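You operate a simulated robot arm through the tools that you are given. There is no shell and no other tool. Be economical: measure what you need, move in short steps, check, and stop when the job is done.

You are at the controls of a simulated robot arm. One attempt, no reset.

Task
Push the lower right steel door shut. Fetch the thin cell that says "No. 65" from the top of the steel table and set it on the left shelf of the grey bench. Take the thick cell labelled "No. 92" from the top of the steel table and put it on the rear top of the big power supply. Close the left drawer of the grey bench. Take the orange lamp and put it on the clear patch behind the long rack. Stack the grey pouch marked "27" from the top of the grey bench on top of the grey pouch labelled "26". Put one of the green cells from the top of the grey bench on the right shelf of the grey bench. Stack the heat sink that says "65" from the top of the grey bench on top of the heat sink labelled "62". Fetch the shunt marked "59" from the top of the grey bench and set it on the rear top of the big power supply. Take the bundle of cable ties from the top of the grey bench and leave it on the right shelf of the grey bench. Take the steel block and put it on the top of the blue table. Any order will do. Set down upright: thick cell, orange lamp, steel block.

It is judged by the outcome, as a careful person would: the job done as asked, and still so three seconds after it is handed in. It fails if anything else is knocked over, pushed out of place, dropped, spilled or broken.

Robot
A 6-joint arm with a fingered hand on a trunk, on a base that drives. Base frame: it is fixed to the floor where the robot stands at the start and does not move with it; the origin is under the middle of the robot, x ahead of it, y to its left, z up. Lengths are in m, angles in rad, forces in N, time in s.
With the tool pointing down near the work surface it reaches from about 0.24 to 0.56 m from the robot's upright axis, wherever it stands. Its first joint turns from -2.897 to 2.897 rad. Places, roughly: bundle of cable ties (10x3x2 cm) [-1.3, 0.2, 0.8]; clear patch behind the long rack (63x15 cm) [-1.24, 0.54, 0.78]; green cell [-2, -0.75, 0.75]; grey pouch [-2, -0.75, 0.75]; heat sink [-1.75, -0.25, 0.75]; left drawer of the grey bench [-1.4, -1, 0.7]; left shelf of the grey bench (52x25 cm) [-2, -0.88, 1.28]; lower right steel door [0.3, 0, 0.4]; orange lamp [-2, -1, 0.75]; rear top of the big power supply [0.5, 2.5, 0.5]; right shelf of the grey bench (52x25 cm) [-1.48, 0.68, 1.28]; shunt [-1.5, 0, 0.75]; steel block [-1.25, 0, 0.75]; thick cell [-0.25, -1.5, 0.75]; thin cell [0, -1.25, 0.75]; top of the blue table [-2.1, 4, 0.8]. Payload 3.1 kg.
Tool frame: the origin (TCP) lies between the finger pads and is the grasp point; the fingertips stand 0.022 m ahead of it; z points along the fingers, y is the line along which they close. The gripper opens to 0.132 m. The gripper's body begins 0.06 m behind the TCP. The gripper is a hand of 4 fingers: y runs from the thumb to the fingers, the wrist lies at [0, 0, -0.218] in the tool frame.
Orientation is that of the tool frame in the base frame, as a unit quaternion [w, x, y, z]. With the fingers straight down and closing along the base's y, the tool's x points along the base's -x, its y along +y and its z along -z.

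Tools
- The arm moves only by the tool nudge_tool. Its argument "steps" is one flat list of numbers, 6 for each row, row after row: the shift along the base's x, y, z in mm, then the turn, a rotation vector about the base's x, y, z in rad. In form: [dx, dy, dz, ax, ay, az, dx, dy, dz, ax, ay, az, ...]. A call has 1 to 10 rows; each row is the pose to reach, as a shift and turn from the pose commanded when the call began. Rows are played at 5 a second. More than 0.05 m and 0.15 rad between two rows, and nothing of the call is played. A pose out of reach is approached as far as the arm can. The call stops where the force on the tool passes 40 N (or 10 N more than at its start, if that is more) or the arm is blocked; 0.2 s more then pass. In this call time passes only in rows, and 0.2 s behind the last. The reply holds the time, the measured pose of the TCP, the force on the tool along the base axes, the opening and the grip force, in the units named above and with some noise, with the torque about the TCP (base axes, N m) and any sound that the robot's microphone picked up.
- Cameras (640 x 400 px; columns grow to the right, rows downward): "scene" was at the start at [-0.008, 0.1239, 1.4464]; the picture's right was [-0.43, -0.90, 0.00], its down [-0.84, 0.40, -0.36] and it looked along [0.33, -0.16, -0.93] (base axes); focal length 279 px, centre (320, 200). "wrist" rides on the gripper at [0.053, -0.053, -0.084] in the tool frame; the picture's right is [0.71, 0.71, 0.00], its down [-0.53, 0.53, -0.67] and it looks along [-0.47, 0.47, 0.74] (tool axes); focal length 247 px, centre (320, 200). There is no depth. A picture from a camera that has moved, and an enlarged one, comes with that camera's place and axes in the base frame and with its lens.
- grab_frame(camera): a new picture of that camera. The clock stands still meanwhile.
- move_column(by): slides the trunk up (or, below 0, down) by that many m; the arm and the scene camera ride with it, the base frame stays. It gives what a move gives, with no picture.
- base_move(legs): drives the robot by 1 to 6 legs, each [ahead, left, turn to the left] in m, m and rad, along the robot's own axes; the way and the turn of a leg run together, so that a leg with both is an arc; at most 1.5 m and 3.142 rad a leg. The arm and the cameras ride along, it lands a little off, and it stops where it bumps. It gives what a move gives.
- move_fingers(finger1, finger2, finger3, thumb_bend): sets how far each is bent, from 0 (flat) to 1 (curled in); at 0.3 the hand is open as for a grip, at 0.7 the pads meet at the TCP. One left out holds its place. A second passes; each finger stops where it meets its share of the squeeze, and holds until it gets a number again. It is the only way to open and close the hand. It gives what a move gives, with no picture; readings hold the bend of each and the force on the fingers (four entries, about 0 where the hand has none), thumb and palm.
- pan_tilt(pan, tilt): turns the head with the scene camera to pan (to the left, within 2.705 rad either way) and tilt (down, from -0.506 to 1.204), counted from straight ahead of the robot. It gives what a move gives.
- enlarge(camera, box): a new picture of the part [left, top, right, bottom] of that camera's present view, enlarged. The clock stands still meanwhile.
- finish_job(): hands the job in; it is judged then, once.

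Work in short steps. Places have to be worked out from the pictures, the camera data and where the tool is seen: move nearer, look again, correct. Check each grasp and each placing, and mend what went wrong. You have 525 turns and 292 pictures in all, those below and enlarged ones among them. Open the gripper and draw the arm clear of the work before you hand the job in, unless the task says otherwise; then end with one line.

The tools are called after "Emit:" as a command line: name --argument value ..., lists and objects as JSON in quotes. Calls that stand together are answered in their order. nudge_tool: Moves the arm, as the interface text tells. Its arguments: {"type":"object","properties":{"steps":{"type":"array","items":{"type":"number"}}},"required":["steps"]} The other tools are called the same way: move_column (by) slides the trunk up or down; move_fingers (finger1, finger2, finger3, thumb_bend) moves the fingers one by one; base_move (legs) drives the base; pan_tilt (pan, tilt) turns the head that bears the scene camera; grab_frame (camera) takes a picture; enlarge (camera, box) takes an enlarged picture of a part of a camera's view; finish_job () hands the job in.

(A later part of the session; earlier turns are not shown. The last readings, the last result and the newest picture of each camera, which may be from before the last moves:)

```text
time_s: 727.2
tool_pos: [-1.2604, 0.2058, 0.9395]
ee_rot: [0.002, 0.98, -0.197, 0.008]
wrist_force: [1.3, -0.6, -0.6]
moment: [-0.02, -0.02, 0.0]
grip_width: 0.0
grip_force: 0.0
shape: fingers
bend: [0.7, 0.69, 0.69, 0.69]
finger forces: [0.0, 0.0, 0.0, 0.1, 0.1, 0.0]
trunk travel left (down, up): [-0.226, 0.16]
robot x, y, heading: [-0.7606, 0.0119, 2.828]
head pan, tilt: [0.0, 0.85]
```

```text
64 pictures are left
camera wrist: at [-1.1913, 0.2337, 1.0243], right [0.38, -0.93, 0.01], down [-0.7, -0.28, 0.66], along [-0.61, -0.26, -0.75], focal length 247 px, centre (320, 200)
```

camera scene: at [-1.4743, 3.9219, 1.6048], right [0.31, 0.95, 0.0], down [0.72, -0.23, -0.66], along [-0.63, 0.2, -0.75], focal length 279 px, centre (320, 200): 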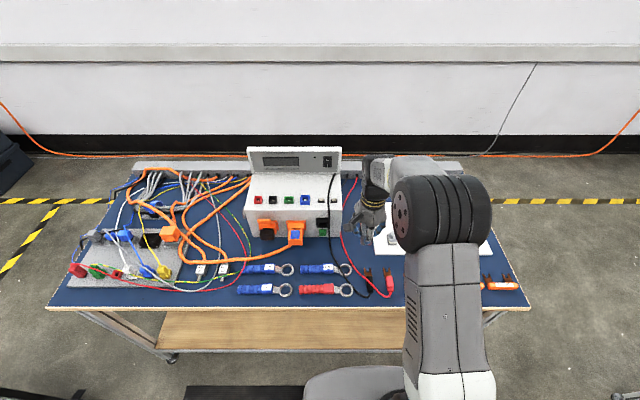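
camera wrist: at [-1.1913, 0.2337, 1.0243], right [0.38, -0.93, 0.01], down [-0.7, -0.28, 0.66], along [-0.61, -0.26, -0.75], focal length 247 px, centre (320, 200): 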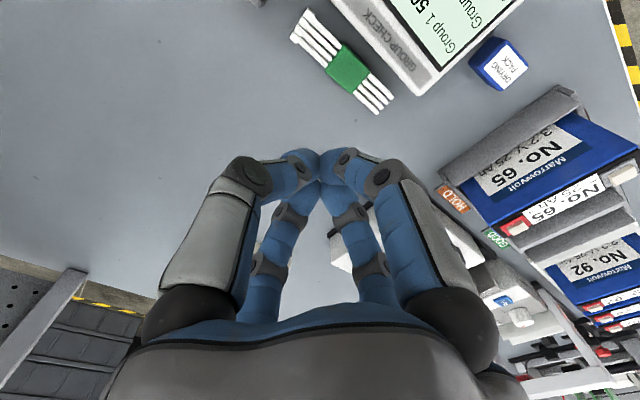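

It moved a little. Repeat with firmer pressure.

Emit:
nudge_tool --steps '[12, -5, -40, 0, 0, 0, 24, -10, -80, 0, 0, 0, 24, -10, -112, 0, 0, 0, 24, -10, -118, 0, 0, 0, 24, -10, -122, 0, 0, 0, 24, -10, -126, 0, 0, 0]'

Emit:
nudge_tool --steps '[-8, 2, -1, 0, 0, 0, -16, 5, -2, 0, 0, 0, -25, 8, -3, 0, 0, 0, -34, 11, -4, 0, 0, 0, -43, 14, -5, 0, 0, 0]'

Emit:
nudge_tool --steps '[0, 0, 40, 0, 0, 0, 5, -2, 85, 0, 0, 0, 10, -3, 120, 0, 0, 0]'

Emit:
grab_frame --camera "wrist"

```text
time_s: 728.6
tool_pos: [-1.2407, 0.1972, 0.8213]
ee_rot: [0.0, 0.98, -0.197, 0.0]
wrist_force: [3.3, -1.3, 17.0]
moment: [-0.05, -0.12, -0.03]
grip_width: 0.0
grip_force: 10.0
shape: fingers
bend: [0.7, 0.69, 0.69, 0.7]
finger forces: [0.6, 8.2, 0.1, 0.0, 10.9, 0.0]
trunk travel left (down, up): [-0.226, 0.16]
robot x, y, heading: [-0.7578, 0.0096, 2.827]
head pan, tilt: [0.0, 0.85]
stopped in row 6: the force on the tool passed its limit at 43 N (the readings are from after the stop); the commanded pose is now the measured one
```

```text
time_s: 729.8
tool_pos: [-1.2832, 0.2107, 0.8129]
ee_rot: [-0.001, 0.98, -0.197, 0.002]
wrist_force: [-0.3, 0.4, -0.2]
moment: [0.02, -0.01, -0.02]
grip_width: 0.0
grip_force: 0.0
shape: fingers
bend: [0.69, 0.68, 0.69, 0.69]
finger forces: [0.0, 0.0, 0.1, 0.0, 0.0, 0.0]
trunk travel left (down, up): [-0.226, 0.16]
robot x, y, heading: [-0.7591, 0.0111, 2.825]
head pan, tilt: [0.0, 0.85]
```

```text
time_s: 730.6
tool_pos: [-1.2723, 0.2055, 0.9359]
ee_rot: [0.0, 0.98, -0.197, 0.002]
wrist_force: [0.2, -1.0, -0.7]
moment: [0.01, -0.03, 0.0]
grip_width: 0.0
grip_force: 0.0
shape: fingers
bend: [0.69, 0.68, 0.69, 0.69]
finger forces: [0.0, 0.1, 0.1, 0.1, 0.0, 0.0]
trunk travel left (down, up): [-0.226, 0.16]
robot x, y, heading: [-0.7612, 0.0114, 2.822]
head pan, tilt: [0.0, 0.85]
```

```text
63 pictures are left
camera wrist: at [-1.2027, 0.2347, 1.0188], right [0.38, -0.93, 0.0], down [-0.69, -0.28, 0.67], along [-0.62, -0.25, -0.75], focal length 247 px, centre (320, 200)
```

wrist: 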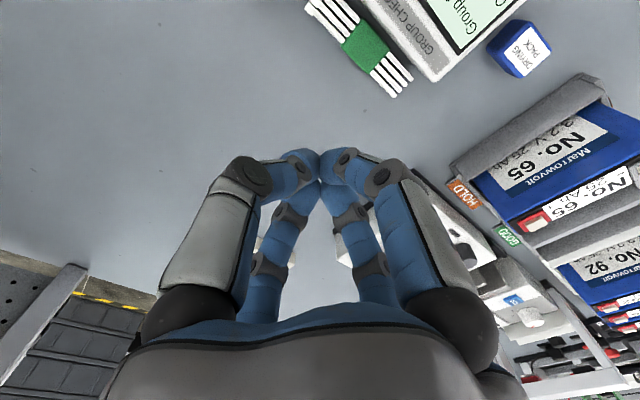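

Emit:
enlarge --camera "scene" --box '[335, 195, 405, 255]'

```text
6.67 times, centred on (370, 225) of scene
camera zoom: at [-0.8207, -0.124, 1.5451], right [0.31, 0.95, 0.0], down [0.71, -0.23, -0.66], along [-0.63, 0.21, -0.75], focal length 1860 px, centre (-13, 33)
```

zoom: 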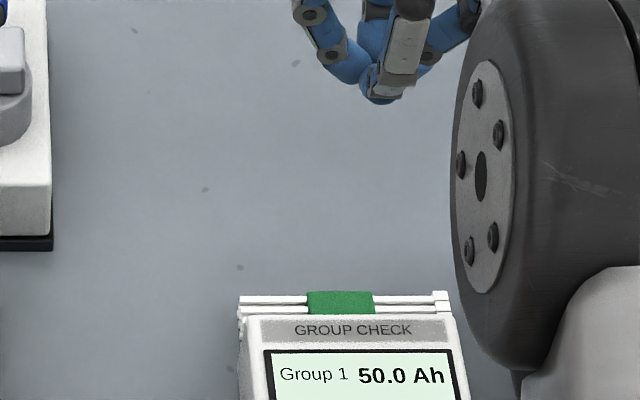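

A ~1.5 cm gap now exists. Try a width pinch with the thumb in the gap: rotate back, finger 3 curled, finger 1 spread.

Emit:
nudge_tool --steps '[5, -5, 0, 0, 0, -0.15, 10, -10, 0, 0, 0, -0.3, 15, -15, 0, 0, 0, -0.45, 20, -20, 0, 0, 0, -0.6, 25, -25, 0, 0, 0, -0.75, 30, -30, 0, 0, 0, -0.9, 34, -32, 0, 0, 0, -1.05, 34, -32, 0, 0, 0, -1.2, 34, -32, 0, 0, 0, -1.35, 34, -32, 0, 0, 0, -1.5]'

Emit:
move_fingers --finger1 0.0 --finger2 0.53 --finger3 1.0 --thumb_bend 0.53

Emit:
nudge_tool --steps '[0, 0, -30, 0, 0, -0.06, 0, 0, -60, 0, 0, -0.06]'

Emit:
grab_frame --camera "wrist"

```text
time_s: 732.8
tool_pos: [-1.239, 0.1735, 0.9347]
ee_rot: [-0.002, -0.582, 0.813, -0.001]
wrist_force: [-0.5, 0.2, 0.8]
moment: [0.01, 0.02, -0.02]
grip_width: 0.0
grip_force: 0.1
shape: fingers
bend: [0.69, 0.68, 0.69, 0.69]
finger forces: [0.1, 0.1, 0.0, 0.0, 0.1, 0.1]
trunk travel left (down, up): [-0.226, 0.16]
robot x, y, heading: [-0.7577, 0.0117, 2.826]
head pan, tilt: [0.0, 0.85]
```

```text
time_s: 733.8
tool_pos: [-1.2387, 0.1741, 0.935]
ee_rot: [-0.001, -0.583, 0.813, -0.002]
wrist_force: [0.3, 0.0, -0.2]
moment: [0.02, 0.0, 0.0]
grip_width: 0.0914
grip_force: 0.0
shape: fingers
bend: [0.01, 0.53, 1.0, 0.53]
finger forces: [0.0, 0.0, 0.0, 0.0, 0.0, 0.0]
trunk travel left (down, up): [-0.226, 0.16]
robot x, y, heading: [-0.7569, 0.0114, 2.825]
head pan, tilt: [0.0, 0.85]
```

```text
time_s: 734.4
tool_pos: [-1.2384, 0.1745, 0.8733]
ee_rot: [-0.002, -0.558, 0.83, -0.001]
wrist_force: [0.1, 1.0, 0.0]
moment: [-0.01, 0.01, 0.01]
grip_width: 0.0915
grip_force: 0.0
shape: fingers
bend: [0.01, 0.53, 1.0, 0.53]
finger forces: [0.0, 0.0, 0.0, 0.0, 0.1, 0.0]
trunk travel left (down, up): [-0.226, 0.16]
robot x, y, heading: [-0.7546, 0.0127, 2.824]
head pan, tilt: [0.0, 0.85]
```

```text
61 pictures are left
camera wrist: at [-1.2081, 0.1052, 0.957], right [-0.92, -0.39, 0.0], down [-0.29, 0.69, 0.67], along [-0.26, 0.61, -0.75], focal length 247 px, centre (320, 200)
```

wrist: 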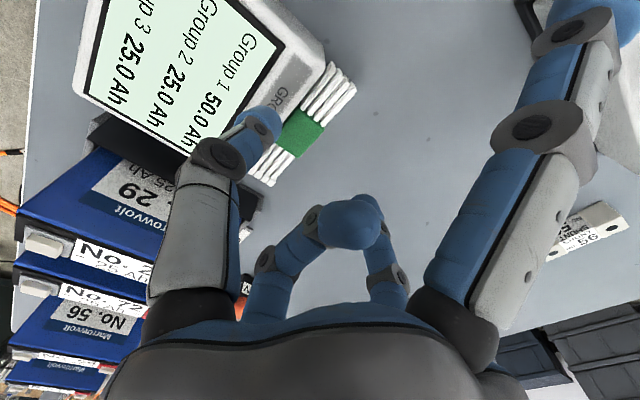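

Emit:
nudge_tool --steps '[5, -1, -20, 0, 0, 0, 5, -1, -35, 0, 0, 0, 5, -1, -42, 0, 0, 0, 5, -1, -48, 0, 0, 0]'

```text
time_s: 734.9
tool_pos: [-1.2363, 0.1748, 0.8552]
ee_rot: [-0.005, -0.558, 0.83, 0.005]
wrist_force: [1.7, 0.2, 18.8]
moment: [-0.33, -0.82, 0.02]
grip_width: 0.0924
grip_force: 9.9
shape: fingers
bend: [0.01, 0.53, 1.0, 0.53]
finger forces: [0.0, 0.0, 0.0, 0.0, 19.2, 0.0]
trunk travel left (down, up): [-0.226, 0.16]
robot x, y, heading: [-0.7592, 0.0073, 2.826]
head pan, tilt: [0.0, 0.85]
stopped in row 2: the force on the tool passed its limit at 54 N (the readings are from after the stop); the commanded pose is now the measured one
```

Thumb hits the display edge; gap too small. Drag again with a narrower two-finger contact centred on the bundle (hand turned 90°).

Emit:
nudge_tool --steps '[0, 0, 40, 0, 0, 0.1, -5, 5, 80, 0, 0, 0.25, -5, 8, 80, 0, 0, 0.4, -5, 8, 80, 0, 0, 0.55, -5, 8, 80, 0, 0, 0.7, -5, 8, 80, 0, 0, 0.85, -5, 8, 80, 0, 0, 1.0, -5, 8, 80, 0, 0, 1.15, -5, 8, 80, 0, 0, 1.3, -5, 8, 80, 0, 0, 1.45]'

Emit:
move_fingers --finger1 1.0 --finger2 0.7 --finger3 0.0 --thumb_bend 0.7

Emit:
nudge_tool --steps '[5, 1, -40, 0, 0, 0.1, 11, 2, -80, 0, 0, 0.1, 11, 2, -105, 0, 0, 0.1, 11, 2, -112, 0, 0, 0.1, 11, 2, -117, 0, 0, 0.1, 11, 2, -122, 0, 0, 0.1]'

```text
time_s: 737.1
tool_pos: [-1.2391, 0.1839, 0.9331]
ee_rot: [0.005, 0.969, -0.248, 0.001]
wrist_force: [-0.2, -0.8, 0.5]
moment: [-0.04, 0.01, -0.01]
grip_width: 0.0915
grip_force: 0.0
shape: fingers
bend: [0.01, 0.53, 1.0, 0.53]
finger forces: [0.0, 0.0, 0.1, 0.0, 0.0, 0.0]
trunk travel left (down, up): [-0.226, 0.16]
robot x, y, heading: [-0.7601, 0.0091, 2.828]
head pan, tilt: [0.0, 0.85]
```

```text
time_s: 738.1
tool_pos: [-1.2396, 0.1834, 0.9323]
ee_rot: [0.005, 0.968, -0.25, 0.001]
wrist_force: [-0.7, 0.0, 0.3]
moment: [-0.02, 0.01, 0.03]
grip_width: 0.0325
grip_force: 0.0
shape: fingers
bend: [1.0, 0.7, 0.01, 0.7]
finger forces: [0.0, 0.0, 0.0, 0.0, 0.1, 0.0]
trunk travel left (down, up): [-0.226, 0.16]
robot x, y, heading: [-0.7559, 0.0104, 2.827]
head pan, tilt: [0.0, 0.85]
```

```text
time_s: 739.5
tool_pos: [-1.2328, 0.1848, 0.8191]
ee_rot: [0.004, 0.979, -0.202, -0.006]
wrist_force: [5.2, -2.3, 22.8]
moment: [-0.13, -0.19, 0.02]
grip_width: 0.0306
grip_force: 15.5
shape: fingers
bend: [1.0, 0.72, 0.01, 0.72]
finger forces: [0.1, 15.5, 0.0, 0.0, 16.0, 0.0]
trunk travel left (down, up): [-0.226, 0.16]
robot x, y, heading: [-0.7588, 0.0093, 2.819]
head pan, tilt: [0.0, 0.85]
stopped in row 6: the force on the tool passed its limit at 44 N (the readings are from after the stop); the commanded pose is now the measured one
```

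Pressing on the bundle centre with two fingertips. Drag in -f.

Emit:
nudge_tool --steps '[-8, 2, 0, 0, 0, 0, -16, 5, 0, 0, 0, 0, -25, 8, 0, 0, 0, 0, -34, 11, 0, 0, 0, 0, -43, 14, 0, 0, 0, 0, -50, 16, 0, 0, 0, 0]'

Emit:
nudge_tool --steps '[0, 0, 40, 0, 0, 0, 5, -2, 85, 0, 0, 0, 10, -3, 120, 0, 0, 0]'

Emit:
grab_frame --camera "wrist"

```text
time_s: 740.9
tool_pos: [-1.2826, 0.2021, 0.8154]
ee_rot: [0.004, 0.979, -0.203, -0.004]
wrist_force: [0.3, 0.1, 0.6]
moment: [-0.05, 0.01, 0.01]
grip_width: 0.0324
grip_force: 0.0
shape: fingers
bend: [1.0, 0.7, 0.0, 0.7]
finger forces: [0.1, 0.1, 0.1, 0.0, 0.0, 0.0]
trunk travel left (down, up): [-0.226, 0.16]
robot x, y, heading: [-0.7572, 0.0118, 2.825]
head pan, tilt: [0.0, 0.85]
```

```text
time_s: 741.7
tool_pos: [-1.2742, 0.1979, 0.9367]
ee_rot: [0.004, 0.98, -0.201, -0.005]
wrist_force: [0.0, -0.1, 0.6]
moment: [-0.01, -0.03, 0.03]
grip_width: 0.0327
grip_force: 0.1
shape: fingers
bend: [1.0, 0.7, 0.0, 0.7]
finger forces: [0.0, 0.1, 0.1, 0.0, 0.0, 0.1]
trunk travel left (down, up): [-0.226, 0.16]
robot x, y, heading: [-0.7587, 0.0122, 2.824]
head pan, tilt: [0.0, 0.85]
```

```text
60 pictures are left
camera wrist: at [-1.2021, 0.2268, 1.0192], right [0.37, -0.93, 0.0], down [-0.69, -0.27, 0.68], along [-0.63, -0.25, -0.74], focal length 247 px, centre (320, 200)
```

wrist: 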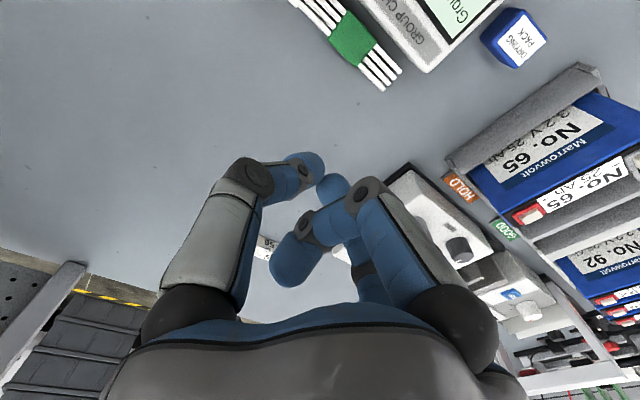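

Friction drag is not enough. Use an asymmetric lengthwise pinch: thumb nearly upright at the rack-side end, finger 2 spread to the far end.

Emit:
move_fingers --finger1 1.0 --finger2 0.02 --finger3 0.0 --thumb_bend 0.5

Emit:
nudge_tool --steps '[30, 8, 0, 0, 0, 0, 57, 19, -10, 0, 0, 0, 57, 19, -45, 0, 0, 0, 57, 19, -75, 0, 0, 0]'

Emit:
grab_frame --camera "wrist"

```text
time_s: 742.7
tool_pos: [-1.2742, 0.1982, 0.9357]
ee_rot: [0.004, 0.979, -0.203, -0.004]
wrist_force: [0.8, -0.1, -0.6]
moment: [0.02, -0.01, -0.01]
grip_width: 0.0516
grip_force: 0.1
shape: fingers
bend: [1.0, 0.03, 0.0, 0.5]
finger forces: [0.1, 0.0, 0.0, 0.1, 0.0, 0.1]
trunk travel left (down, up): [-0.226, 0.16]
robot x, y, heading: [-0.7572, 0.0104, 2.825]
head pan, tilt: [0.0, 0.85]
```

```text
time_s: 743.7
tool_pos: [-1.2153, 0.2179, 0.8619]
ee_rot: [0.004, 0.979, -0.202, -0.004]
wrist_force: [-0.2, 1.1, -0.4]
moment: [0.01, 0.02, -0.01]
grip_width: 0.0518
grip_force: 0.0
shape: fingers
bend: [1.0, 0.03, 0.0, 0.5]
finger forces: [0.0, 0.1, 0.1, 0.0, 0.1, 0.1]
trunk travel left (down, up): [-0.226, 0.16]
robot x, y, heading: [-0.7596, 0.0065, 2.822]
head pan, tilt: [0.0, 0.85]
```

```text
59 pictures are left
camera wrist: at [-1.1438, 0.2463, 0.9439], right [0.37, -0.93, 0.0], down [-0.69, -0.27, 0.68], along [-0.63, -0.25, -0.74], focal length 247 px, centre (320, 200)
```

wrist: 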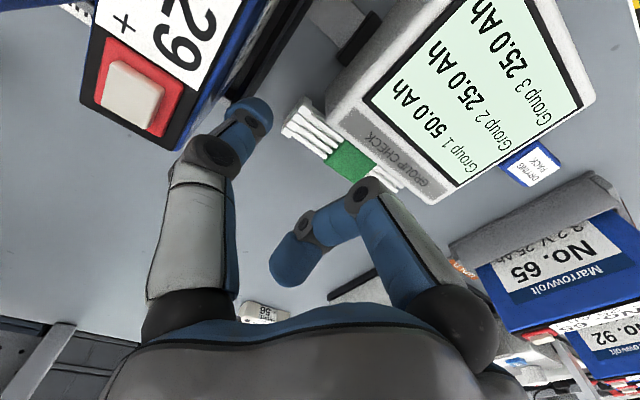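

Emit:
nudge_tool --steps '[-5, -12, -10, 0, 0, 0, -5, -12, -25, 0, 0, 0, -5, -12, -35, 0, 0, 0, -5, -12, -40, 0, 0, 0]'

Emit:
move_fingers --finger2 0.5

Emit:
grab_frame --camera "wrist"

```text
time_s: 744.7
tool_pos: [-1.221, 0.2066, 0.8217]
ee_rot: [0.004, 0.979, -0.203, -0.004]
wrist_force: [0.5, -0.2, 0.2]
moment: [0.0, -0.06, 0.01]
grip_width: 0.0516
grip_force: 0.0
shape: fingers
bend: [1.0, 0.03, 0.0, 0.5]
finger forces: [0.1, 0.0, 0.1, 0.0, 0.1, 0.1]
trunk travel left (down, up): [-0.226, 0.16]
robot x, y, heading: [-0.7595, 0.0103, 2.826]
head pan, tilt: [0.0, 0.85]
```

```text
time_s: 745.7
tool_pos: [-1.2215, 0.2054, 0.8221]
ee_rot: [0.004, 0.979, -0.203, -0.005]
wrist_force: [-1.6, -1.7, 7.5]
moment: [-0.48, 0.26, -0.03]
grip_width: 0.054
grip_force: 5.1
shape: fingers
bend: [1.0, 0.39, 0.0, 0.48]
finger forces: [0.0, 8.1, 0.0, 0.1, 2.2, 0.1]
trunk travel left (down, up): [-0.226, 0.16]
robot x, y, heading: [-0.7621, 0.0102, 2.821]
head pan, tilt: [0.0, 0.85]
```

```text
58 pictures are left
camera wrist: at [-1.1495, 0.2344, 0.905], right [0.37, -0.93, 0.0], down [-0.68, -0.27, 0.68], along [-0.63, -0.25, -0.74], focal length 247 px, centre (320, 200)
```

wrist: 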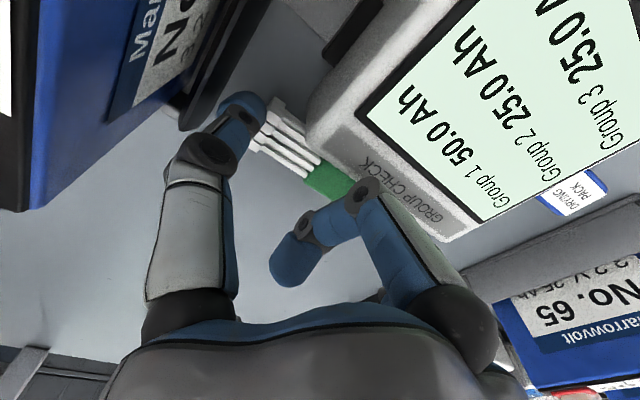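

Thumb is against the bundle's end. Use it to push the bundle along its length away from the rack, past the display corner.

Emit:
move_fingers --finger2 0.03 --thumb_bend 0.52

Emit:
nudge_tool --steps '[-3, -8, -3, 0, 0, 0, -6, -16, -3, 0, 0, 0, -9, -24, -3, 0, 0, 0, -12, -31, -3, 0, 0, 0, -15, -38, -3, 0, 0, 0, -18, -45, -3, 0, 0, 0]'

Emit:
nudge_tool --steps '[3, 8, 10, 0, 0, 0, 3, 8, 50, 0, 0, 0, 3, 8, 95, 0, 0, 0]'

Emit:
grab_frame --camera "wrist"

```text
time_s: 746.7
tool_pos: [-1.2211, 0.2062, 0.8211]
ee_rot: [0.005, 0.979, -0.202, -0.004]
wrist_force: [0.4, 0.0, -0.9]
moment: [0.05, 0.0, 0.02]
grip_width: 0.0499
grip_force: 0.0
shape: fingers
bend: [1.0, 0.04, 0.0, 0.52]
finger forces: [0.0, 0.0, 0.0, 0.0, 0.1, 0.0]
trunk travel left (down, up): [-0.226, 0.16]
robot x, y, heading: [-0.7583, 0.0076, 2.825]
head pan, tilt: [0.0, 0.85]
```

```text
time_s: 748.1
tool_pos: [-1.2382, 0.1604, 0.8185]
ee_rot: [0.004, 0.979, -0.202, -0.003]
wrist_force: [0.9, -0.7, -0.5]
moment: [-0.02, -0.01, 0.03]
grip_width: 0.0497
grip_force: 0.5
shape: fingers
bend: [1.0, 0.04, 0.0, 0.52]
finger forces: [0.0, 0.0, 0.0, 0.1, 0.1, 0.0]
trunk travel left (down, up): [-0.226, 0.16]
robot x, y, heading: [-0.7538, 0.0122, 2.822]
head pan, tilt: [0.0, 0.85]
```

```text
time_s: 748.9
tool_pos: [-1.2324, 0.1684, 0.9138]
ee_rot: [0.005, 0.979, -0.202, -0.003]
wrist_force: [0.1, -0.5, -0.6]
moment: [-0.03, 0.01, 0.0]
grip_width: 0.05
grip_force: 0.0
shape: fingers
bend: [1.0, 0.04, 0.0, 0.52]
finger forces: [0.0, 0.1, 0.0, 0.1, 0.0, 0.1]
trunk travel left (down, up): [-0.226, 0.16]
robot x, y, heading: [-0.758, 0.0113, 2.827]
head pan, tilt: [0.0, 0.85]
```

```text
57 pictures are left
camera wrist: at [-1.1612, 0.1979, 0.997], right [0.37, -0.93, 0.0], down [-0.69, -0.27, 0.68], along [-0.63, -0.25, -0.74], focal length 247 px, centre (320, 200)
```

wrist: 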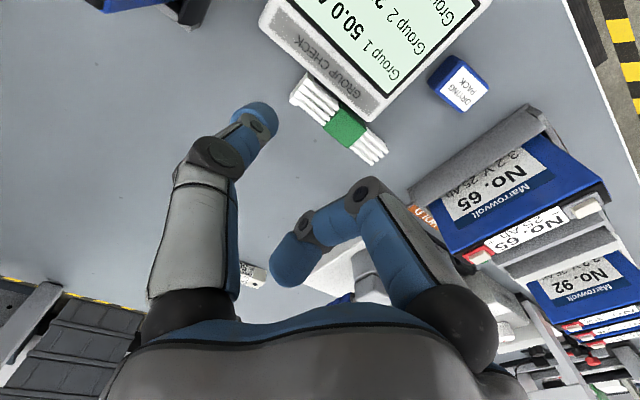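

The bundle now sticks out past the display corner. Rotate the hand and pinch its free end across the width.

Emit:
nudge_tool --steps '[-3, -6, 0, 0, 0, -0.15, -6, -12, 0, 0, 0, -0.3, -9, -18, 0, 0, 0, -0.45, -12, -24, 0, 0, 0, -0.6, -15, -30, 0, 0, 0, -0.75, -18, -36, 0, 0, 0, -0.9, -21, -42, 0, 0, 0, -1.05, -24, -48, 0, 0, 0, -1.2, -26, -56, 0, 0, 0, -1.35, -26, -56, 0, 0, 0, -1.5]'

Emit:
move_fingers --finger1 1.0 --finger2 0.48 --finger3 0.0 --thumb_bend 0.48

Emit:
nudge_tool --steps '[0, 0, -30, 0, 0, -0.05, 0, 0, -55, 0, 0, -0.05]'

Emit:
grab_frame --camera "wrist"

```text
time_s: 751.1
tool_pos: [-1.2626, 0.1136, 0.9131]
ee_rot: [-0.001, -0.578, 0.816, 0.006]
wrist_force: [0.5, -0.5, 0.2]
moment: [0.0, -0.04, 0.0]
grip_width: 0.0496
grip_force: 0.0
shape: fingers
bend: [1.0, 0.04, 0.0, 0.52]
finger forces: [0.0, 0.0, 0.0, 0.0, 0.0, 0.1]
trunk travel left (down, up): [-0.226, 0.16]
robot x, y, heading: [-0.7577, 0.0109, 2.822]
head pan, tilt: [0.0, 0.85]
```

```text
time_s: 752.1
tool_pos: [-1.2604, 0.1133, 0.9132]
ee_rot: [-0.001, -0.579, 0.815, 0.005]
wrist_force: [0.8, 0.2, -0.9]
moment: [-0.02, 0.0, 0.0]
grip_width: 0.0539
grip_force: 0.1
shape: fingers
bend: [1.0, 0.48, 0.0, 0.48]
finger forces: [0.0, 0.0, 0.0, 0.0, 0.0, 0.1]
trunk travel left (down, up): [-0.226, 0.16]
robot x, y, heading: [-0.7606, 0.0108, 2.822]
head pan, tilt: [0.0, 0.85]
```

```text
time_s: 752.7
tool_pos: [-1.2623, 0.114, 0.8577]
ee_rot: [-0.002, -0.558, 0.83, 0.006]
wrist_force: [-0.2, 0.2, 0.3]
moment: [0.02, 0.01, -0.01]
grip_width: 0.0536
grip_force: 0.0
shape: fingers
bend: [1.0, 0.48, 0.0, 0.48]
finger forces: [0.0, 0.1, 0.0, 0.1, 0.0, 0.0]
trunk travel left (down, up): [-0.226, 0.16]
robot x, y, heading: [-0.7596, 0.0108, 2.824]
head pan, tilt: [0.0, 0.85]
```

```text
56 pictures are left
camera wrist: at [-1.231, 0.0445, 0.9403], right [-0.92, -0.39, 0.0], down [-0.28, 0.68, 0.68], along [-0.27, 0.62, -0.74], focal length 247 px, centre (320, 200)
```

wrist: 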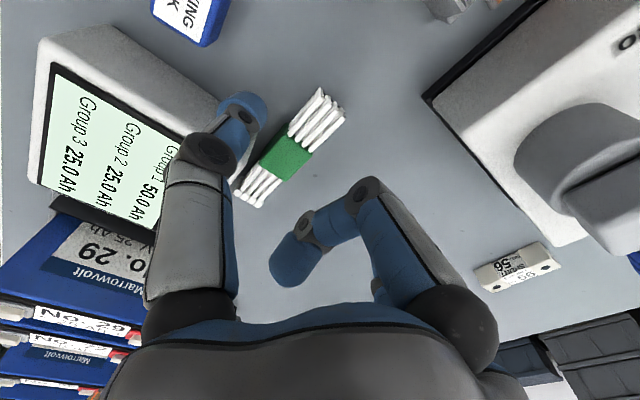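

Emit:
nudge_tool --steps '[7, -2, -15, 0, 0, 0, 7, -2, -28, 0, 0, 0, 7, -2, -37, 0, 0, 0, 7, -2, -44, 0, 0, 0]'

Emit:
move_fingers --finger2 0.85 --thumb_bend 0.85

```text
time_s: 753.7
tool_pos: [-1.2538, 0.1126, 0.8141]
ee_rot: [-0.001, -0.558, 0.83, 0.005]
wrist_force: [-0.9, 0.5, -0.4]
moment: [-0.02, 0.04, -0.02]
grip_width: 0.0536
grip_force: 0.1
shape: fingers
bend: [1.0, 0.48, 0.0, 0.48]
finger forces: [0.0, 0.0, 0.1, 0.0, 0.1, 0.0]
trunk travel left (down, up): [-0.226, 0.16]
robot x, y, heading: [-0.7587, 0.0099, 2.825]
head pan, tilt: [0.0, 0.85]
```

```text
time_s: 754.7
tool_pos: [-1.2545, 0.1123, 0.8134]
ee_rot: [-0.001, -0.559, 0.829, 0.006]
wrist_force: [-0.3, 0.0, -0.7]
moment: [-0.01, 0.01, -0.01]
grip_width: 0.027
grip_force: 12.1
shape: fingers
bend: [1.0, 0.55, 0.0, 0.78]
finger forces: [0.0, 12.0, 0.0, 0.0, 11.9, 0.0]
trunk travel left (down, up): [-0.226, 0.16]
robot x, y, heading: [-0.7608, 0.0094, 2.826]
head pan, tilt: [0.0, 0.85]
```

Firm 12 N pinch. Lift and check.

Emit:
nudge_tool --steps '[0, 0, 15, 0, 0, 0, 0, 0, 45, 0, 0, 0, 15, -5, 80, 0, 0, 0, 45, -15, 105, 0, 0, 0, 80, -26, 120, 0, 0, 0]'

Emit:
grab_frame --camera "wrist"

```text
time_s: 755.9
tool_pos: [-1.1737, 0.0852, 0.9325]
ee_rot: [-0.002, -0.559, 0.829, 0.006]
wrist_force: [-0.4, -0.2, -1.2]
moment: [0.0, -0.02, 0.01]
grip_width: 0.0267
grip_force: 11.9
shape: fingers
bend: [1.0, 0.55, 0.0, 0.78]
finger forces: [0.0, 12.0, 0.1, 0.0, 11.8, 0.0]
trunk travel left (down, up): [-0.226, 0.16]
robot x, y, heading: [-0.76, 0.01, 2.817]
head pan, tilt: [0.0, 0.85]
```

```text
55 pictures are left
camera wrist: at [-1.1435, 0.0159, 1.0167], right [-0.92, -0.39, 0.0], down [-0.28, 0.68, 0.68], along [-0.27, 0.62, -0.74], focal length 247 px, centre (320, 200)
```

wrist: 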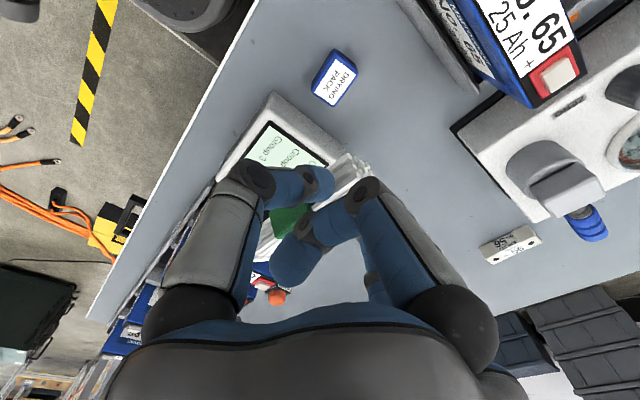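

Held well. Swap finger 1/3 (so the low-side finger is curled), raise trunk, and drive around to the rear of the right shelf.

Emit:
move_fingers --finger1 0.0

Emit:
move_fingers --finger3 1.0

Emit:
move_column --by 0.155

Emit:
base_move --legs '[[-0.3, 0, 0], [0, 0.96, 0], [0, 0.96, 0], [1.0, 0, 0], [1.0, 0, 0]]'

Emit:
base_move --legs '[[0, -0.94, 0], [0, -0.9, 0], [0, 0, 3.14]]'

Emit:
grab_frame --camera "wrist"

```text
time_s: 756.9
tool_pos: [-1.1743, 0.0857, 0.9329]
ee_rot: [0.0, -0.559, 0.829, 0.006]
wrist_force: [-0.3, 0.1, -1.1]
moment: [0.0, 0.02, -0.03]
grip_width: 0.0017
grip_force: 5.1
shape: fingers
bend: [0.82, 0.55, 0.0, 0.77]
finger forces: [0.0, 10.1, 0.0, 0.0, 0.1, 0.0]
trunk travel left (down, up): [-0.226, 0.16]
robot x, y, heading: [-0.7583, 0.0125, 2.826]
head pan, tilt: [0.0, 0.85]
```

```text
time_s: 757.9
tool_pos: [-1.1753, 0.0855, 0.9332]
ee_rot: [0.0, -0.558, 0.83, 0.005]
wrist_force: [-0.2, 0.0, 0.7]
moment: [-0.04, 0.0, 0.01]
grip_width: 0.0018
grip_force: 12.6
shape: fingers
bend: [0.83, 0.55, 0.67, 0.77]
finger forces: [0.0, 12.9, 12.0, 0.1, 0.1, 0.0]
trunk travel left (down, up): [-0.226, 0.16]
robot x, y, heading: [-0.7616, 0.007, 2.828]
head pan, tilt: [0.0, 0.85]
```

```text
time_s: 759.7
tool_pos: [-1.1748, 0.0861, 1.0881]
ee_rot: [-0.001, -0.558, 0.83, 0.006]
wrist_force: [0.7, 0.4, 0.6]
moment: [0.0, -0.01, -0.02]
grip_width: 0.0016
grip_force: 12.3
shape: fingers
bend: [0.83, 0.55, 0.67, 0.77]
finger forces: [0.0, 13.0, 12.0, 0.1, 0.0, 0.0]
trunk travel left (down, up): [-0.381, 0.005]
robot x, y, heading: [-0.7581, 0.0087, 2.82]
head pan, tilt: [0.0, 0.85]
```

```text
time_s: 780.5
tool_pos: [-3.4002, -1.1462, 1.0883]
ee_rot: [0.0, -0.558, 0.83, 0.005]
wrist_force: [-0.5, -0.2, -0.6]
moment: [-0.01, 0.02, -0.03]
grip_width: 0.0016
grip_force: 12.4
shape: fingers
bend: [0.83, 0.55, 0.67, 0.77]
finger forces: [0.0, 13.0, 12.1, 0.1, 0.1, 0.1]
trunk travel left (down, up): [-0.381, 0.005]
robot x, y, heading: [-2.984, -1.2231, 2.82]
head pan, tilt: [0.0, 0.85]
```

```text
time_s: 797.2
tool_pos: [-1.991, 0.4806, 1.0887]
ee_rot: [0.006, 0.817, 0.577, 0.001]
wrist_force: [0.5, 0.3, 0.2]
moment: [0.0, -0.01, 0.01]
grip_width: 0.0019
grip_force: 10.4
shape: fingers
bend: [0.83, 0.55, 0.67, 0.77]
finger forces: [0.1, 10.6, 10.6, 0.0, 0.0, 0.0]
trunk travel left (down, up): [-0.381, 0.005]
robot x, y, heading: [-2.4089, 0.5392, -0.273]
head pan, tilt: [0.0, 0.85]
```

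```text
54 pictures are left
camera wrist: at [-2.0229, 0.55, 1.1712], right [0.9, 0.43, 0.0], down [0.31, -0.67, 0.68], along [0.29, -0.61, -0.74], focal length 247 px, centre (320, 200)
```

wrist: 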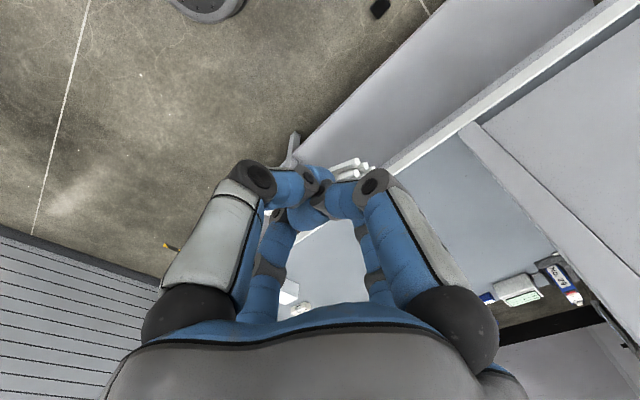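

Emit:
pan_tilt --pan 0.0 --tilt 0.75

Emit:
enlarge --camera "scene" --box '[300, 130, 480, 280]'

```text
time_s: 797.9
tool_pos: [-1.9897, 0.4817, 1.0881]
ee_rot: [0.005, 0.816, 0.578, 0.001]
wrist_force: [-0.1, 0.6, -0.3]
moment: [0.0, 0.0, -0.04]
grip_width: 0.0015
grip_force: 10.9
shape: fingers
bend: [0.83, 0.55, 0.67, 0.77]
finger forces: [0.0, 10.6, 10.6, 0.0, 0.0, 0.0]
trunk travel left (down, up): [-0.381, 0.005]
robot x, y, heading: [-2.4126, 0.5391, -0.271]
head pan, tilt: [0.0, 0.75]
```

```text
2.67 times, centred on (390, 205) of scene
camera zoom: at [-2.3462, 0.674, 1.7081], right [-0.27, -0.96, 0.0], down [-0.66, 0.18, -0.73], along [0.7, -0.2, -0.68], focal length 744 px, centre (133, 187)
```

zoom: 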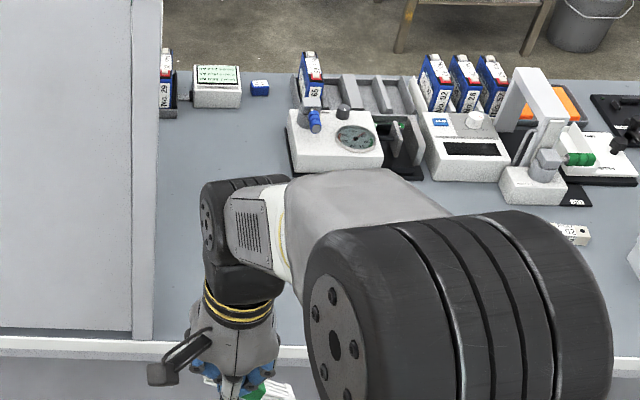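

The bundle is still held, pointing back along -x. Approach the shelf: base to S≈1.40, then raise and tilt the hand toward the shelf.

Emit:
base_move --legs '[[0, 0, -0.045], [0.355, -0.03, 0]]'

Emit:
nudge_tool --steps '[-5, 0, 40, 0.12, -0.04, 0, -10, 0, 80, 0.24, -0.08, 0, -15, 0, 120, 0.36, -0.12, 0, -20, 0, 160, 0.48, -0.16, 0, -20, 5, 200, 0.6, -0.2, 0, -20, 10, 240, 0.7, -0.23, 0, -20, 15, 280, 0.76, -0.247, 0, -20, 15, 310, 0.76, -0.247, 0]'

Emit:
grab_frame --camera "wrist"

```text
time_s: 800.5
tool_pos: [-1.6729, 0.3279, 1.0884]
ee_rot: [0.006, 0.829, 0.56, 0.0]
wrist_force: [0.1, 0.2, 0.0]
moment: [-0.03, 0.02, 0.02]
grip_width: 0.0019
grip_force: 11.2
shape: fingers
bend: [0.83, 0.55, 0.67, 0.77]
finger forces: [0.0, 10.6, 10.6, 0.0, 0.0, 0.1]
trunk travel left (down, up): [-0.381, 0.005]
robot x, y, heading: [-2.0886, 0.4023, -0.316]
head pan, tilt: [0.0, 0.75]
```

```text
time_s: 802.4
tool_pos: [-1.6941, 0.3429, 1.4001]
ee_rot: [-0.234, 0.765, 0.515, 0.308]
wrist_force: [0.1, -0.4, 0.0]
moment: [-0.02, 0.0, -0.01]
grip_width: 0.0015
grip_force: 10.5
shape: fingers
bend: [0.84, 0.55, 0.68, 0.77]
finger forces: [0.1, 10.4, 10.7, 0.0, 0.1, 0.1]
trunk travel left (down, up): [-0.381, 0.005]
robot x, y, heading: [-2.0872, 0.4009, -0.311]
head pan, tilt: [0.0, 0.75]
```

```text
52 pictures are left
camera wrist: at [-1.7477, 0.3396, 1.4983], right [0.86, 0.2, 0.47], down [0.19, -0.98, 0.07], along [0.48, 0.03, -0.88], focal length 247 px, centre (320, 200)
```

wrist: 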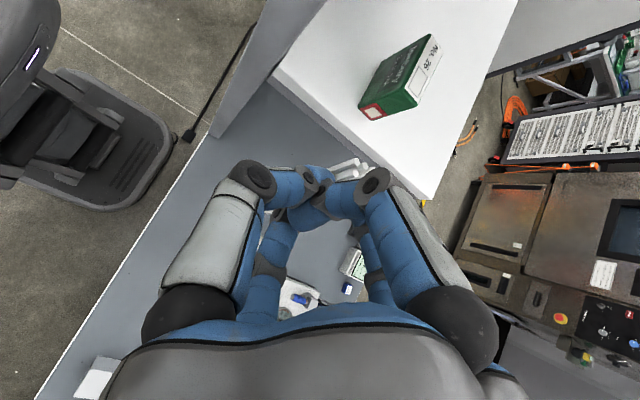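

The green cell stands right where the hand would pass. I'll turn the hand 180° so the bundle points forward into the shelf, needing less intrusion. Untilt first.

Emit:
nudge_tool --steps '[0, -5, -30, -0.13, 0.042, 0, 0, -10, -60, -0.26, 0.084, 0, 0, -15, -90, -0.39, 0.126, 0, 0, -20, -120, -0.52, 0.168, 0, 0, -25, -150, -0.64, 0.208, 0, 0, -30, -180, -0.76, 0.247, 0, 0, -30, -220, -0.76, 0.247, 0, 0, -30, -260, -0.76, 0.247, 0]'

Emit:
nudge_tool --steps '[0, 0, 0, 0, 0, -0.15, 0, 0, 0, 0, 0, -0.3, 0, 0, 0, 0, 0, -0.45, 0, 0, 0, 0, 0, -0.6, 0, 0, 0, 0, 0, -0.75, 0, 0, 0, 0, 0, -0.9, 0, 0, 0, 0, 0, -1.05, 0, 0, 0, 0, 0, -1.2, 0, 0, 0, 0, 0, -1.35, 0, 0, 0, 0, 0, -1.5]'

Emit:
nudge_tool --steps '[0, 0, 0, 0, 0, -0.15, 0, 0, 0, 0, 0, -0.3, 0, 0, 0, 0, 0, -0.45, 0, 0, 0, 0, 0, -0.6, 0, 0, 0, 0, 0, -0.75, 0, 0, 0, 0, 0, -0.9, 0, 0, 0, 0, 0, -1.05, 0, 0, 0, 0, 0, -1.2, 0, 0, 0, 0, 0, -1.35, 0, 0, 0, 0, 0, -1.5]'

Emit:
grab_frame --camera "wrist"

```text
time_s: 804.1
tool_pos: [-1.6942, 0.3114, 1.1365]
ee_rot: [0.007, 0.828, 0.56, 0.001]
wrist_force: [0.9, 0.0, -0.5]
moment: [-0.02, 0.04, -0.01]
grip_width: 0.0022
grip_force: 9.7
shape: fingers
bend: [0.84, 0.56, 0.68, 0.77]
finger forces: [0.0, 10.3, 10.0, 0.0, 0.0, 0.1]
trunk travel left (down, up): [-0.381, 0.005]
robot x, y, heading: [-2.0878, 0.4007, -0.317]
head pan, tilt: [0.0, 0.75]
```

```text
time_s: 806.4
tool_pos: [-1.6926, 0.3128, 1.1388]
ee_rot: [0.004, 0.988, -0.157, -0.004]
wrist_force: [-0.5, -0.6, -0.2]
moment: [0.01, -0.02, -0.02]
grip_width: 0.0019
grip_force: 10.1
shape: fingers
bend: [0.84, 0.56, 0.68, 0.77]
finger forces: [0.1, 10.3, 10.1, 0.0, 0.1, 0.0]
trunk travel left (down, up): [-0.381, 0.005]
robot x, y, heading: [-2.0866, 0.4016, -0.317]
head pan, tilt: [0.0, 0.75]
```

```text
time_s: 808.5
tool_pos: [-1.7063, 0.2757, 1.1359]
ee_rot: [0.011, -0.624, 0.781, 0.013]
wrist_force: [-0.3, -0.6, -0.6]
moment: [0.02, 0.01, 0.0]
grip_width: 0.002
grip_force: 10.4
shape: fingers
bend: [0.84, 0.56, 0.68, 0.77]
finger forces: [0.0, 10.3, 10.1, 0.0, 0.0, 0.1]
out of reach, approached as far as the arm can: row 10
trunk travel left (down, up): [-0.381, 0.005]
robot x, y, heading: [-2.0902, 0.4007, -0.313]
head pan, tilt: [0.0, 0.75]
```

```text
51 pictures are left
camera wrist: at [-1.6654, 0.2106, 1.2165], right [-0.85, -0.53, -0.02], down [-0.4, 0.61, 0.69], along [-0.36, 0.59, -0.72], focal length 247 px, centre (320, 200)
```

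wrist: 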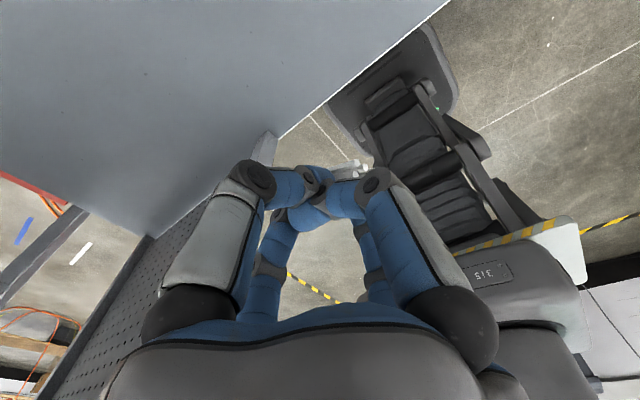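

Bundle now points toward the shelf. Move slightly closer, raise and tilt 0.45 toward the shelf.

Emit:
base_move --legs '[[0.03, 0, 0]]'

Emit:
nudge_tool --steps '[14, 3, 40, 0.07, -0.02, 0, 28, 6, 80, 0.15, -0.035, 0, 42, 9, 120, 0.22, -0.05, 0, 56, 12, 160, 0.3, -0.07, 0, 70, 15, 200, 0.38, -0.087, 0, 80, 18, 235, 0.438, -0.1, 0, 87, 19, 250, 0.438, -0.1, 0]'

Emit:
grab_frame --camera "wrist"

Emit:
pan_tilt --pan 0.3 --tilt 0.5

Emit:
grab_frame --camera "scene"

```text
time_s: 809.4
tool_pos: [-1.6782, 0.2695, 1.1367]
ee_rot: [0.01, -0.626, 0.78, 0.012]
wrist_force: [0.3, -0.1, -0.3]
moment: [-0.02, -0.02, -0.02]
grip_width: 0.0017
grip_force: 10.1
shape: fingers
bend: [0.84, 0.56, 0.68, 0.77]
finger forces: [0.0, 10.3, 10.1, 0.0, 0.0, 0.1]
trunk travel left (down, up): [-0.381, 0.005]
robot x, y, heading: [-2.0638, 0.3877, -0.309]
head pan, tilt: [0.0, 0.75]
```

```text
time_s: 811.0
tool_pos: [-1.6237, 0.2912, 1.3533]
ee_rot: [0.186, -0.609, 0.756, 0.151]
wrist_force: [0.0, 0.0, -0.6]
moment: [0.01, -0.01, -0.01]
grip_width: 0.0018
grip_force: 9.6
shape: fingers
bend: [0.84, 0.56, 0.68, 0.77]
finger forces: [0.0, 10.3, 9.5, 0.0, 0.0, 0.0]
out of reach, approached as far as the arm can: row 5, 6, 7
trunk travel left (down, up): [-0.381, 0.005]
robot x, y, heading: [-2.0611, 0.3958, -0.316]
head pan, tilt: [0.0, 0.75]
```

```text
50 pictures are left
camera wrist: at [-1.5893, 0.1949, 1.403], right [-0.82, -0.46, -0.33], down [-0.48, 0.26, 0.84], along [-0.3, 0.85, -0.44], focal length 247 px, centre (320, 200)
```

wrist: 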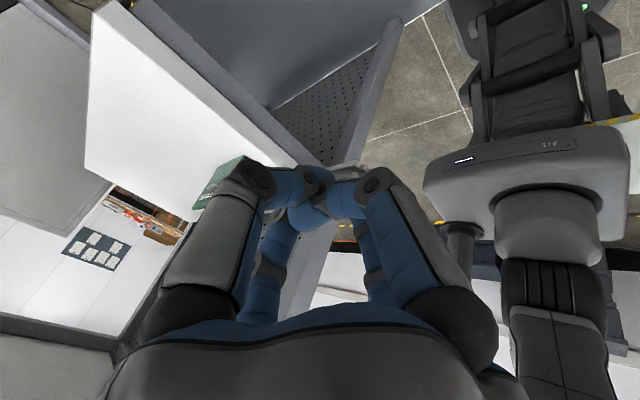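

```text
time_s: 811.8
tool_pos: [-1.6246, 0.2906, 1.3538]
ee_rot: [0.185, -0.61, 0.756, 0.15]
wrist_force: [-0.2, 0.2, -1.0]
moment: [-0.05, 0.02, -0.01]
grip_width: 0.0017
grip_force: 10.0
shape: fingers
bend: [0.84, 0.56, 0.68, 0.77]
finger forces: [0.0, 10.3, 9.5, 0.0, 0.0, 0.1]
trunk travel left (down, up): [-0.381, 0.005]
robot x, y, heading: [-2.0595, 0.3943, -0.311]
head pan, tilt: [0.3, 0.499]
```

```text
49 pictures are left
camera scene: at [-1.9801, 0.5502, 1.7301], right [-0.01, -1.0, 0.0], down [-0.48, 0.01, -0.88], along [0.88, -0.01, -0.48], focal length 279 px, centre (320, 200)
```

scene: 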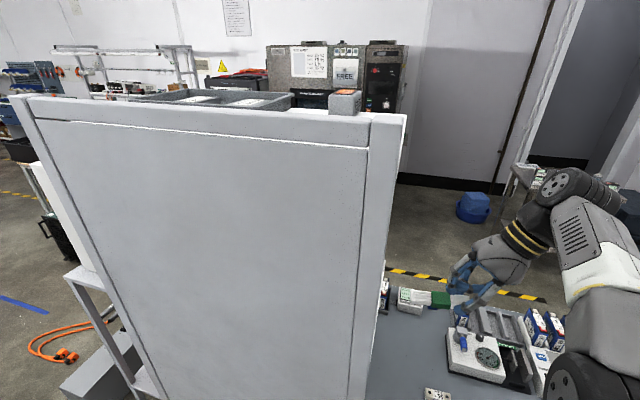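

Bundle points into the shelf direction. Slide in at D≈0.20 (beside the green cell).

Emit:
nudge_tool --steps '[22, 22, 0, 0, 0, 0, 44, 50, 0, 0, 0, 0, 66, 82, 0, 0, 0, 0, 86, 116, 0, 0, 0, 0]'

Emit:
grab_frame --camera "wrist"

```text
time_s: 812.8
tool_pos: [-1.6087, 0.3412, 1.3086]
ee_rot: [0.188, -0.61, 0.755, 0.15]
wrist_force: [-0.3, 0.3, -0.3]
moment: [0.02, 0.04, -0.02]
grip_width: 0.0016
grip_force: 10.1
shape: fingers
bend: [0.84, 0.56, 0.68, 0.77]
finger forces: [0.0, 10.3, 9.4, 0.0, 0.0, 0.0]
out of reach, approached as far as the arm can: row 1, 2, 3, 4
trunk travel left (down, up): [-0.381, 0.005]
robot x, y, heading: [-2.0627, 0.3919, -0.31]
head pan, tilt: [0.3, 0.499]
```

```text
48 pictures are left
camera wrist: at [-1.5738, 0.2458, 1.3577], right [-0.82, -0.46, -0.33], down [-0.48, 0.26, 0.83], along [-0.3, 0.85, -0.44], focal length 247 px, centre (320, 200)
```

wrist: 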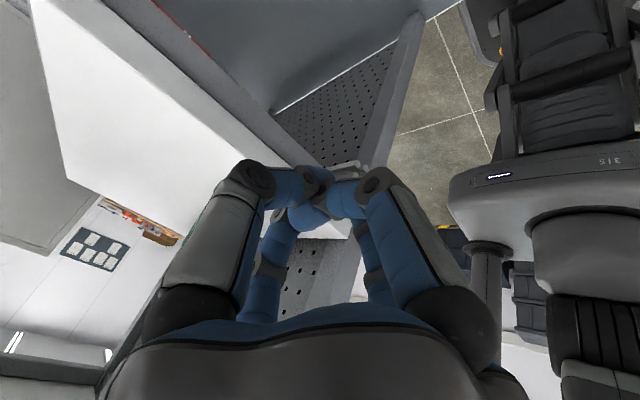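

The wrist-roll limit prevents this. I'll set the bundle down on the open rear area of the bench and regrasp it at its other end with the opposite hand yaw.

Emit:
nudge_tool --steps '[-12, -30, 20, -0.06, 0.015, 0, -20, -60, 20, -0.13, 0.03, 0, -30, -80, 0, -0.2, 0.045, 0, -35, -85, -40, -0.28, 0.064, 0, -35, -85, -85, -0.36, 0.082, 0, -35, -85, -130, -0.438, 0.1, 0, -35, -85, -175, -0.438, 0.1, 0, -35, -85, -220, -0.438, 0.1, 0]'

Emit:
nudge_tool --steps '[-10, 0, -40, 0, 0, 0, -20, 0, -80, 0, 0, 0, -20, 0, -125, 0, 0, 0, -20, 0, -170, 0, 0, 0, -20, 0, -210, 0, 0, 0]'

Emit:
grab_frame --camera "wrist"

```text
time_s: 814.6
tool_pos: [-1.6418, 0.2568, 1.0882]
ee_rot: [0.01, -0.626, 0.78, 0.012]
wrist_force: [0.5, 0.6, -0.9]
moment: [0.0, 0.02, 0.0]
grip_width: 0.0014
grip_force: 9.9
shape: fingers
bend: [0.84, 0.56, 0.68, 0.77]
finger forces: [0.1, 10.2, 9.7, 0.1, 0.0, 0.0]
trunk travel left (down, up): [-0.381, 0.005]
robot x, y, heading: [-2.0628, 0.3922, -0.319]
head pan, tilt: [0.3, 0.499]
```

```text
time_s: 815.8
tool_pos: [-1.6621, 0.2539, 0.8774]
ee_rot: [0.009, -0.626, 0.78, 0.013]
wrist_force: [0.5, -0.1, -0.6]
moment: [0.0, 0.02, 0.01]
grip_width: 0.0019
grip_force: 10.0
shape: fingers
bend: [0.84, 0.56, 0.68, 0.77]
finger forces: [0.1, 10.2, 9.5, 0.1, 0.0, 0.1]
trunk travel left (down, up): [-0.381, 0.005]
robot x, y, heading: [-2.0611, 0.3914, -0.315]
head pan, tilt: [0.3, 0.499]
```

```text
47 pictures are left
camera wrist: at [-1.621, 0.1892, 0.9584], right [-0.84, -0.54, -0.02], down [-0.4, 0.61, 0.69], along [-0.36, 0.59, -0.73], focal length 247 px, centre (320, 200)
```

wrist: 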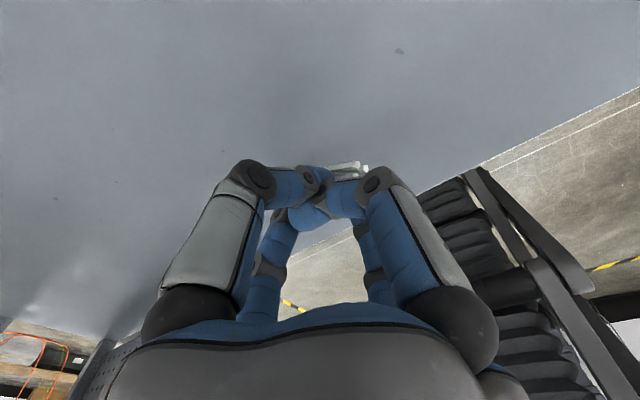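

Emit:
nudge_tool --steps '[0, 0, -25, 0, 0, 0, 0, 0, -45, 0, 0, 0, 0, 0, -55, 0, 0, 0, 0, 0, -62, 0, 0, 0]'

Emit:
move_fingers --finger1 0.6 --finger2 0.42 --finger3 0.5 --thumb_bend 0.42

Emit:
nudge_tool --steps '[0, 0, 40, 0, 0, 0, 0, 0, 85, 0, 0, 0, 0, 0, 130, 0, 0, 0]'

Emit:
grab_frame --camera "wrist"

```text
time_s: 816.8
tool_pos: [-1.6635, 0.2543, 0.8166]
ee_rot: [0.011, -0.625, 0.781, 0.013]
wrist_force: [-0.1, -0.6, 0.7]
moment: [0.05, 0.01, 0.0]
grip_width: 0.0018
grip_force: 10.1
shape: fingers
bend: [0.84, 0.56, 0.68, 0.77]
finger forces: [0.0, 9.7, 10.2, 0.1, 0.0, 0.0]
trunk travel left (down, up): [-0.381, 0.005]
robot x, y, heading: [-2.0654, 0.392, -0.313]
head pan, tilt: [0.3, 0.499]
```

```text
time_s: 817.8
tool_pos: [-1.6628, 0.2563, 0.8164]
ee_rot: [0.011, -0.625, 0.78, 0.013]
wrist_force: [1.2, 1.3, 6.3]
moment: [0.02, 0.02, -0.01]
grip_width: 0.0391
grip_force: 3.3
shape: fingers
bend: [0.77, 0.42, 0.5, 0.42]
finger forces: [6.4, 0.0, 0.1, 0.1, 0.0, 0.0]
trunk travel left (down, up): [-0.381, 0.005]
robot x, y, heading: [-2.0617, 0.3927, -0.314]
head pan, tilt: [0.3, 0.499]
```

```text
time_s: 818.6
tool_pos: [-1.6628, 0.2543, 0.9464]
ee_rot: [0.01, -0.625, 0.78, 0.012]
wrist_force: [-0.7, 0.2, -0.3]
moment: [0.03, 0.04, -0.03]
grip_width: 0.0421
grip_force: 0.1
shape: fingers
bend: [0.6, 0.42, 0.5, 0.42]
finger forces: [0.1, 0.1, 0.0, 0.0, 0.0, 0.1]
trunk travel left (down, up): [-0.381, 0.005]
robot x, y, heading: [-2.0623, 0.3929, -0.31]
head pan, tilt: [0.3, 0.499]
```

```text
46 pictures are left
camera wrist: at [-1.6214, 0.189, 1.0283], right [-0.84, -0.54, -0.02], down [-0.4, 0.61, 0.69], along [-0.36, 0.59, -0.73], focal length 247 px, centre (320, 200)
```

wrist: 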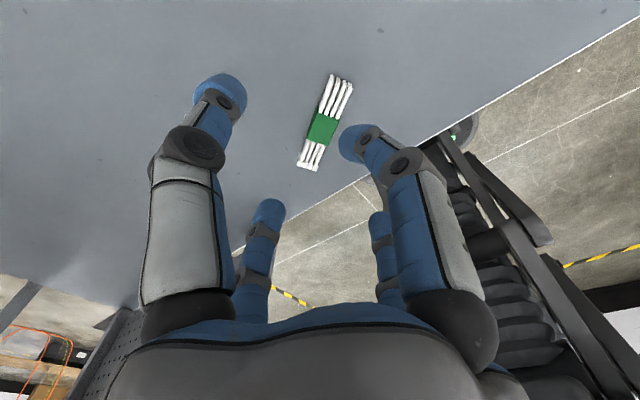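

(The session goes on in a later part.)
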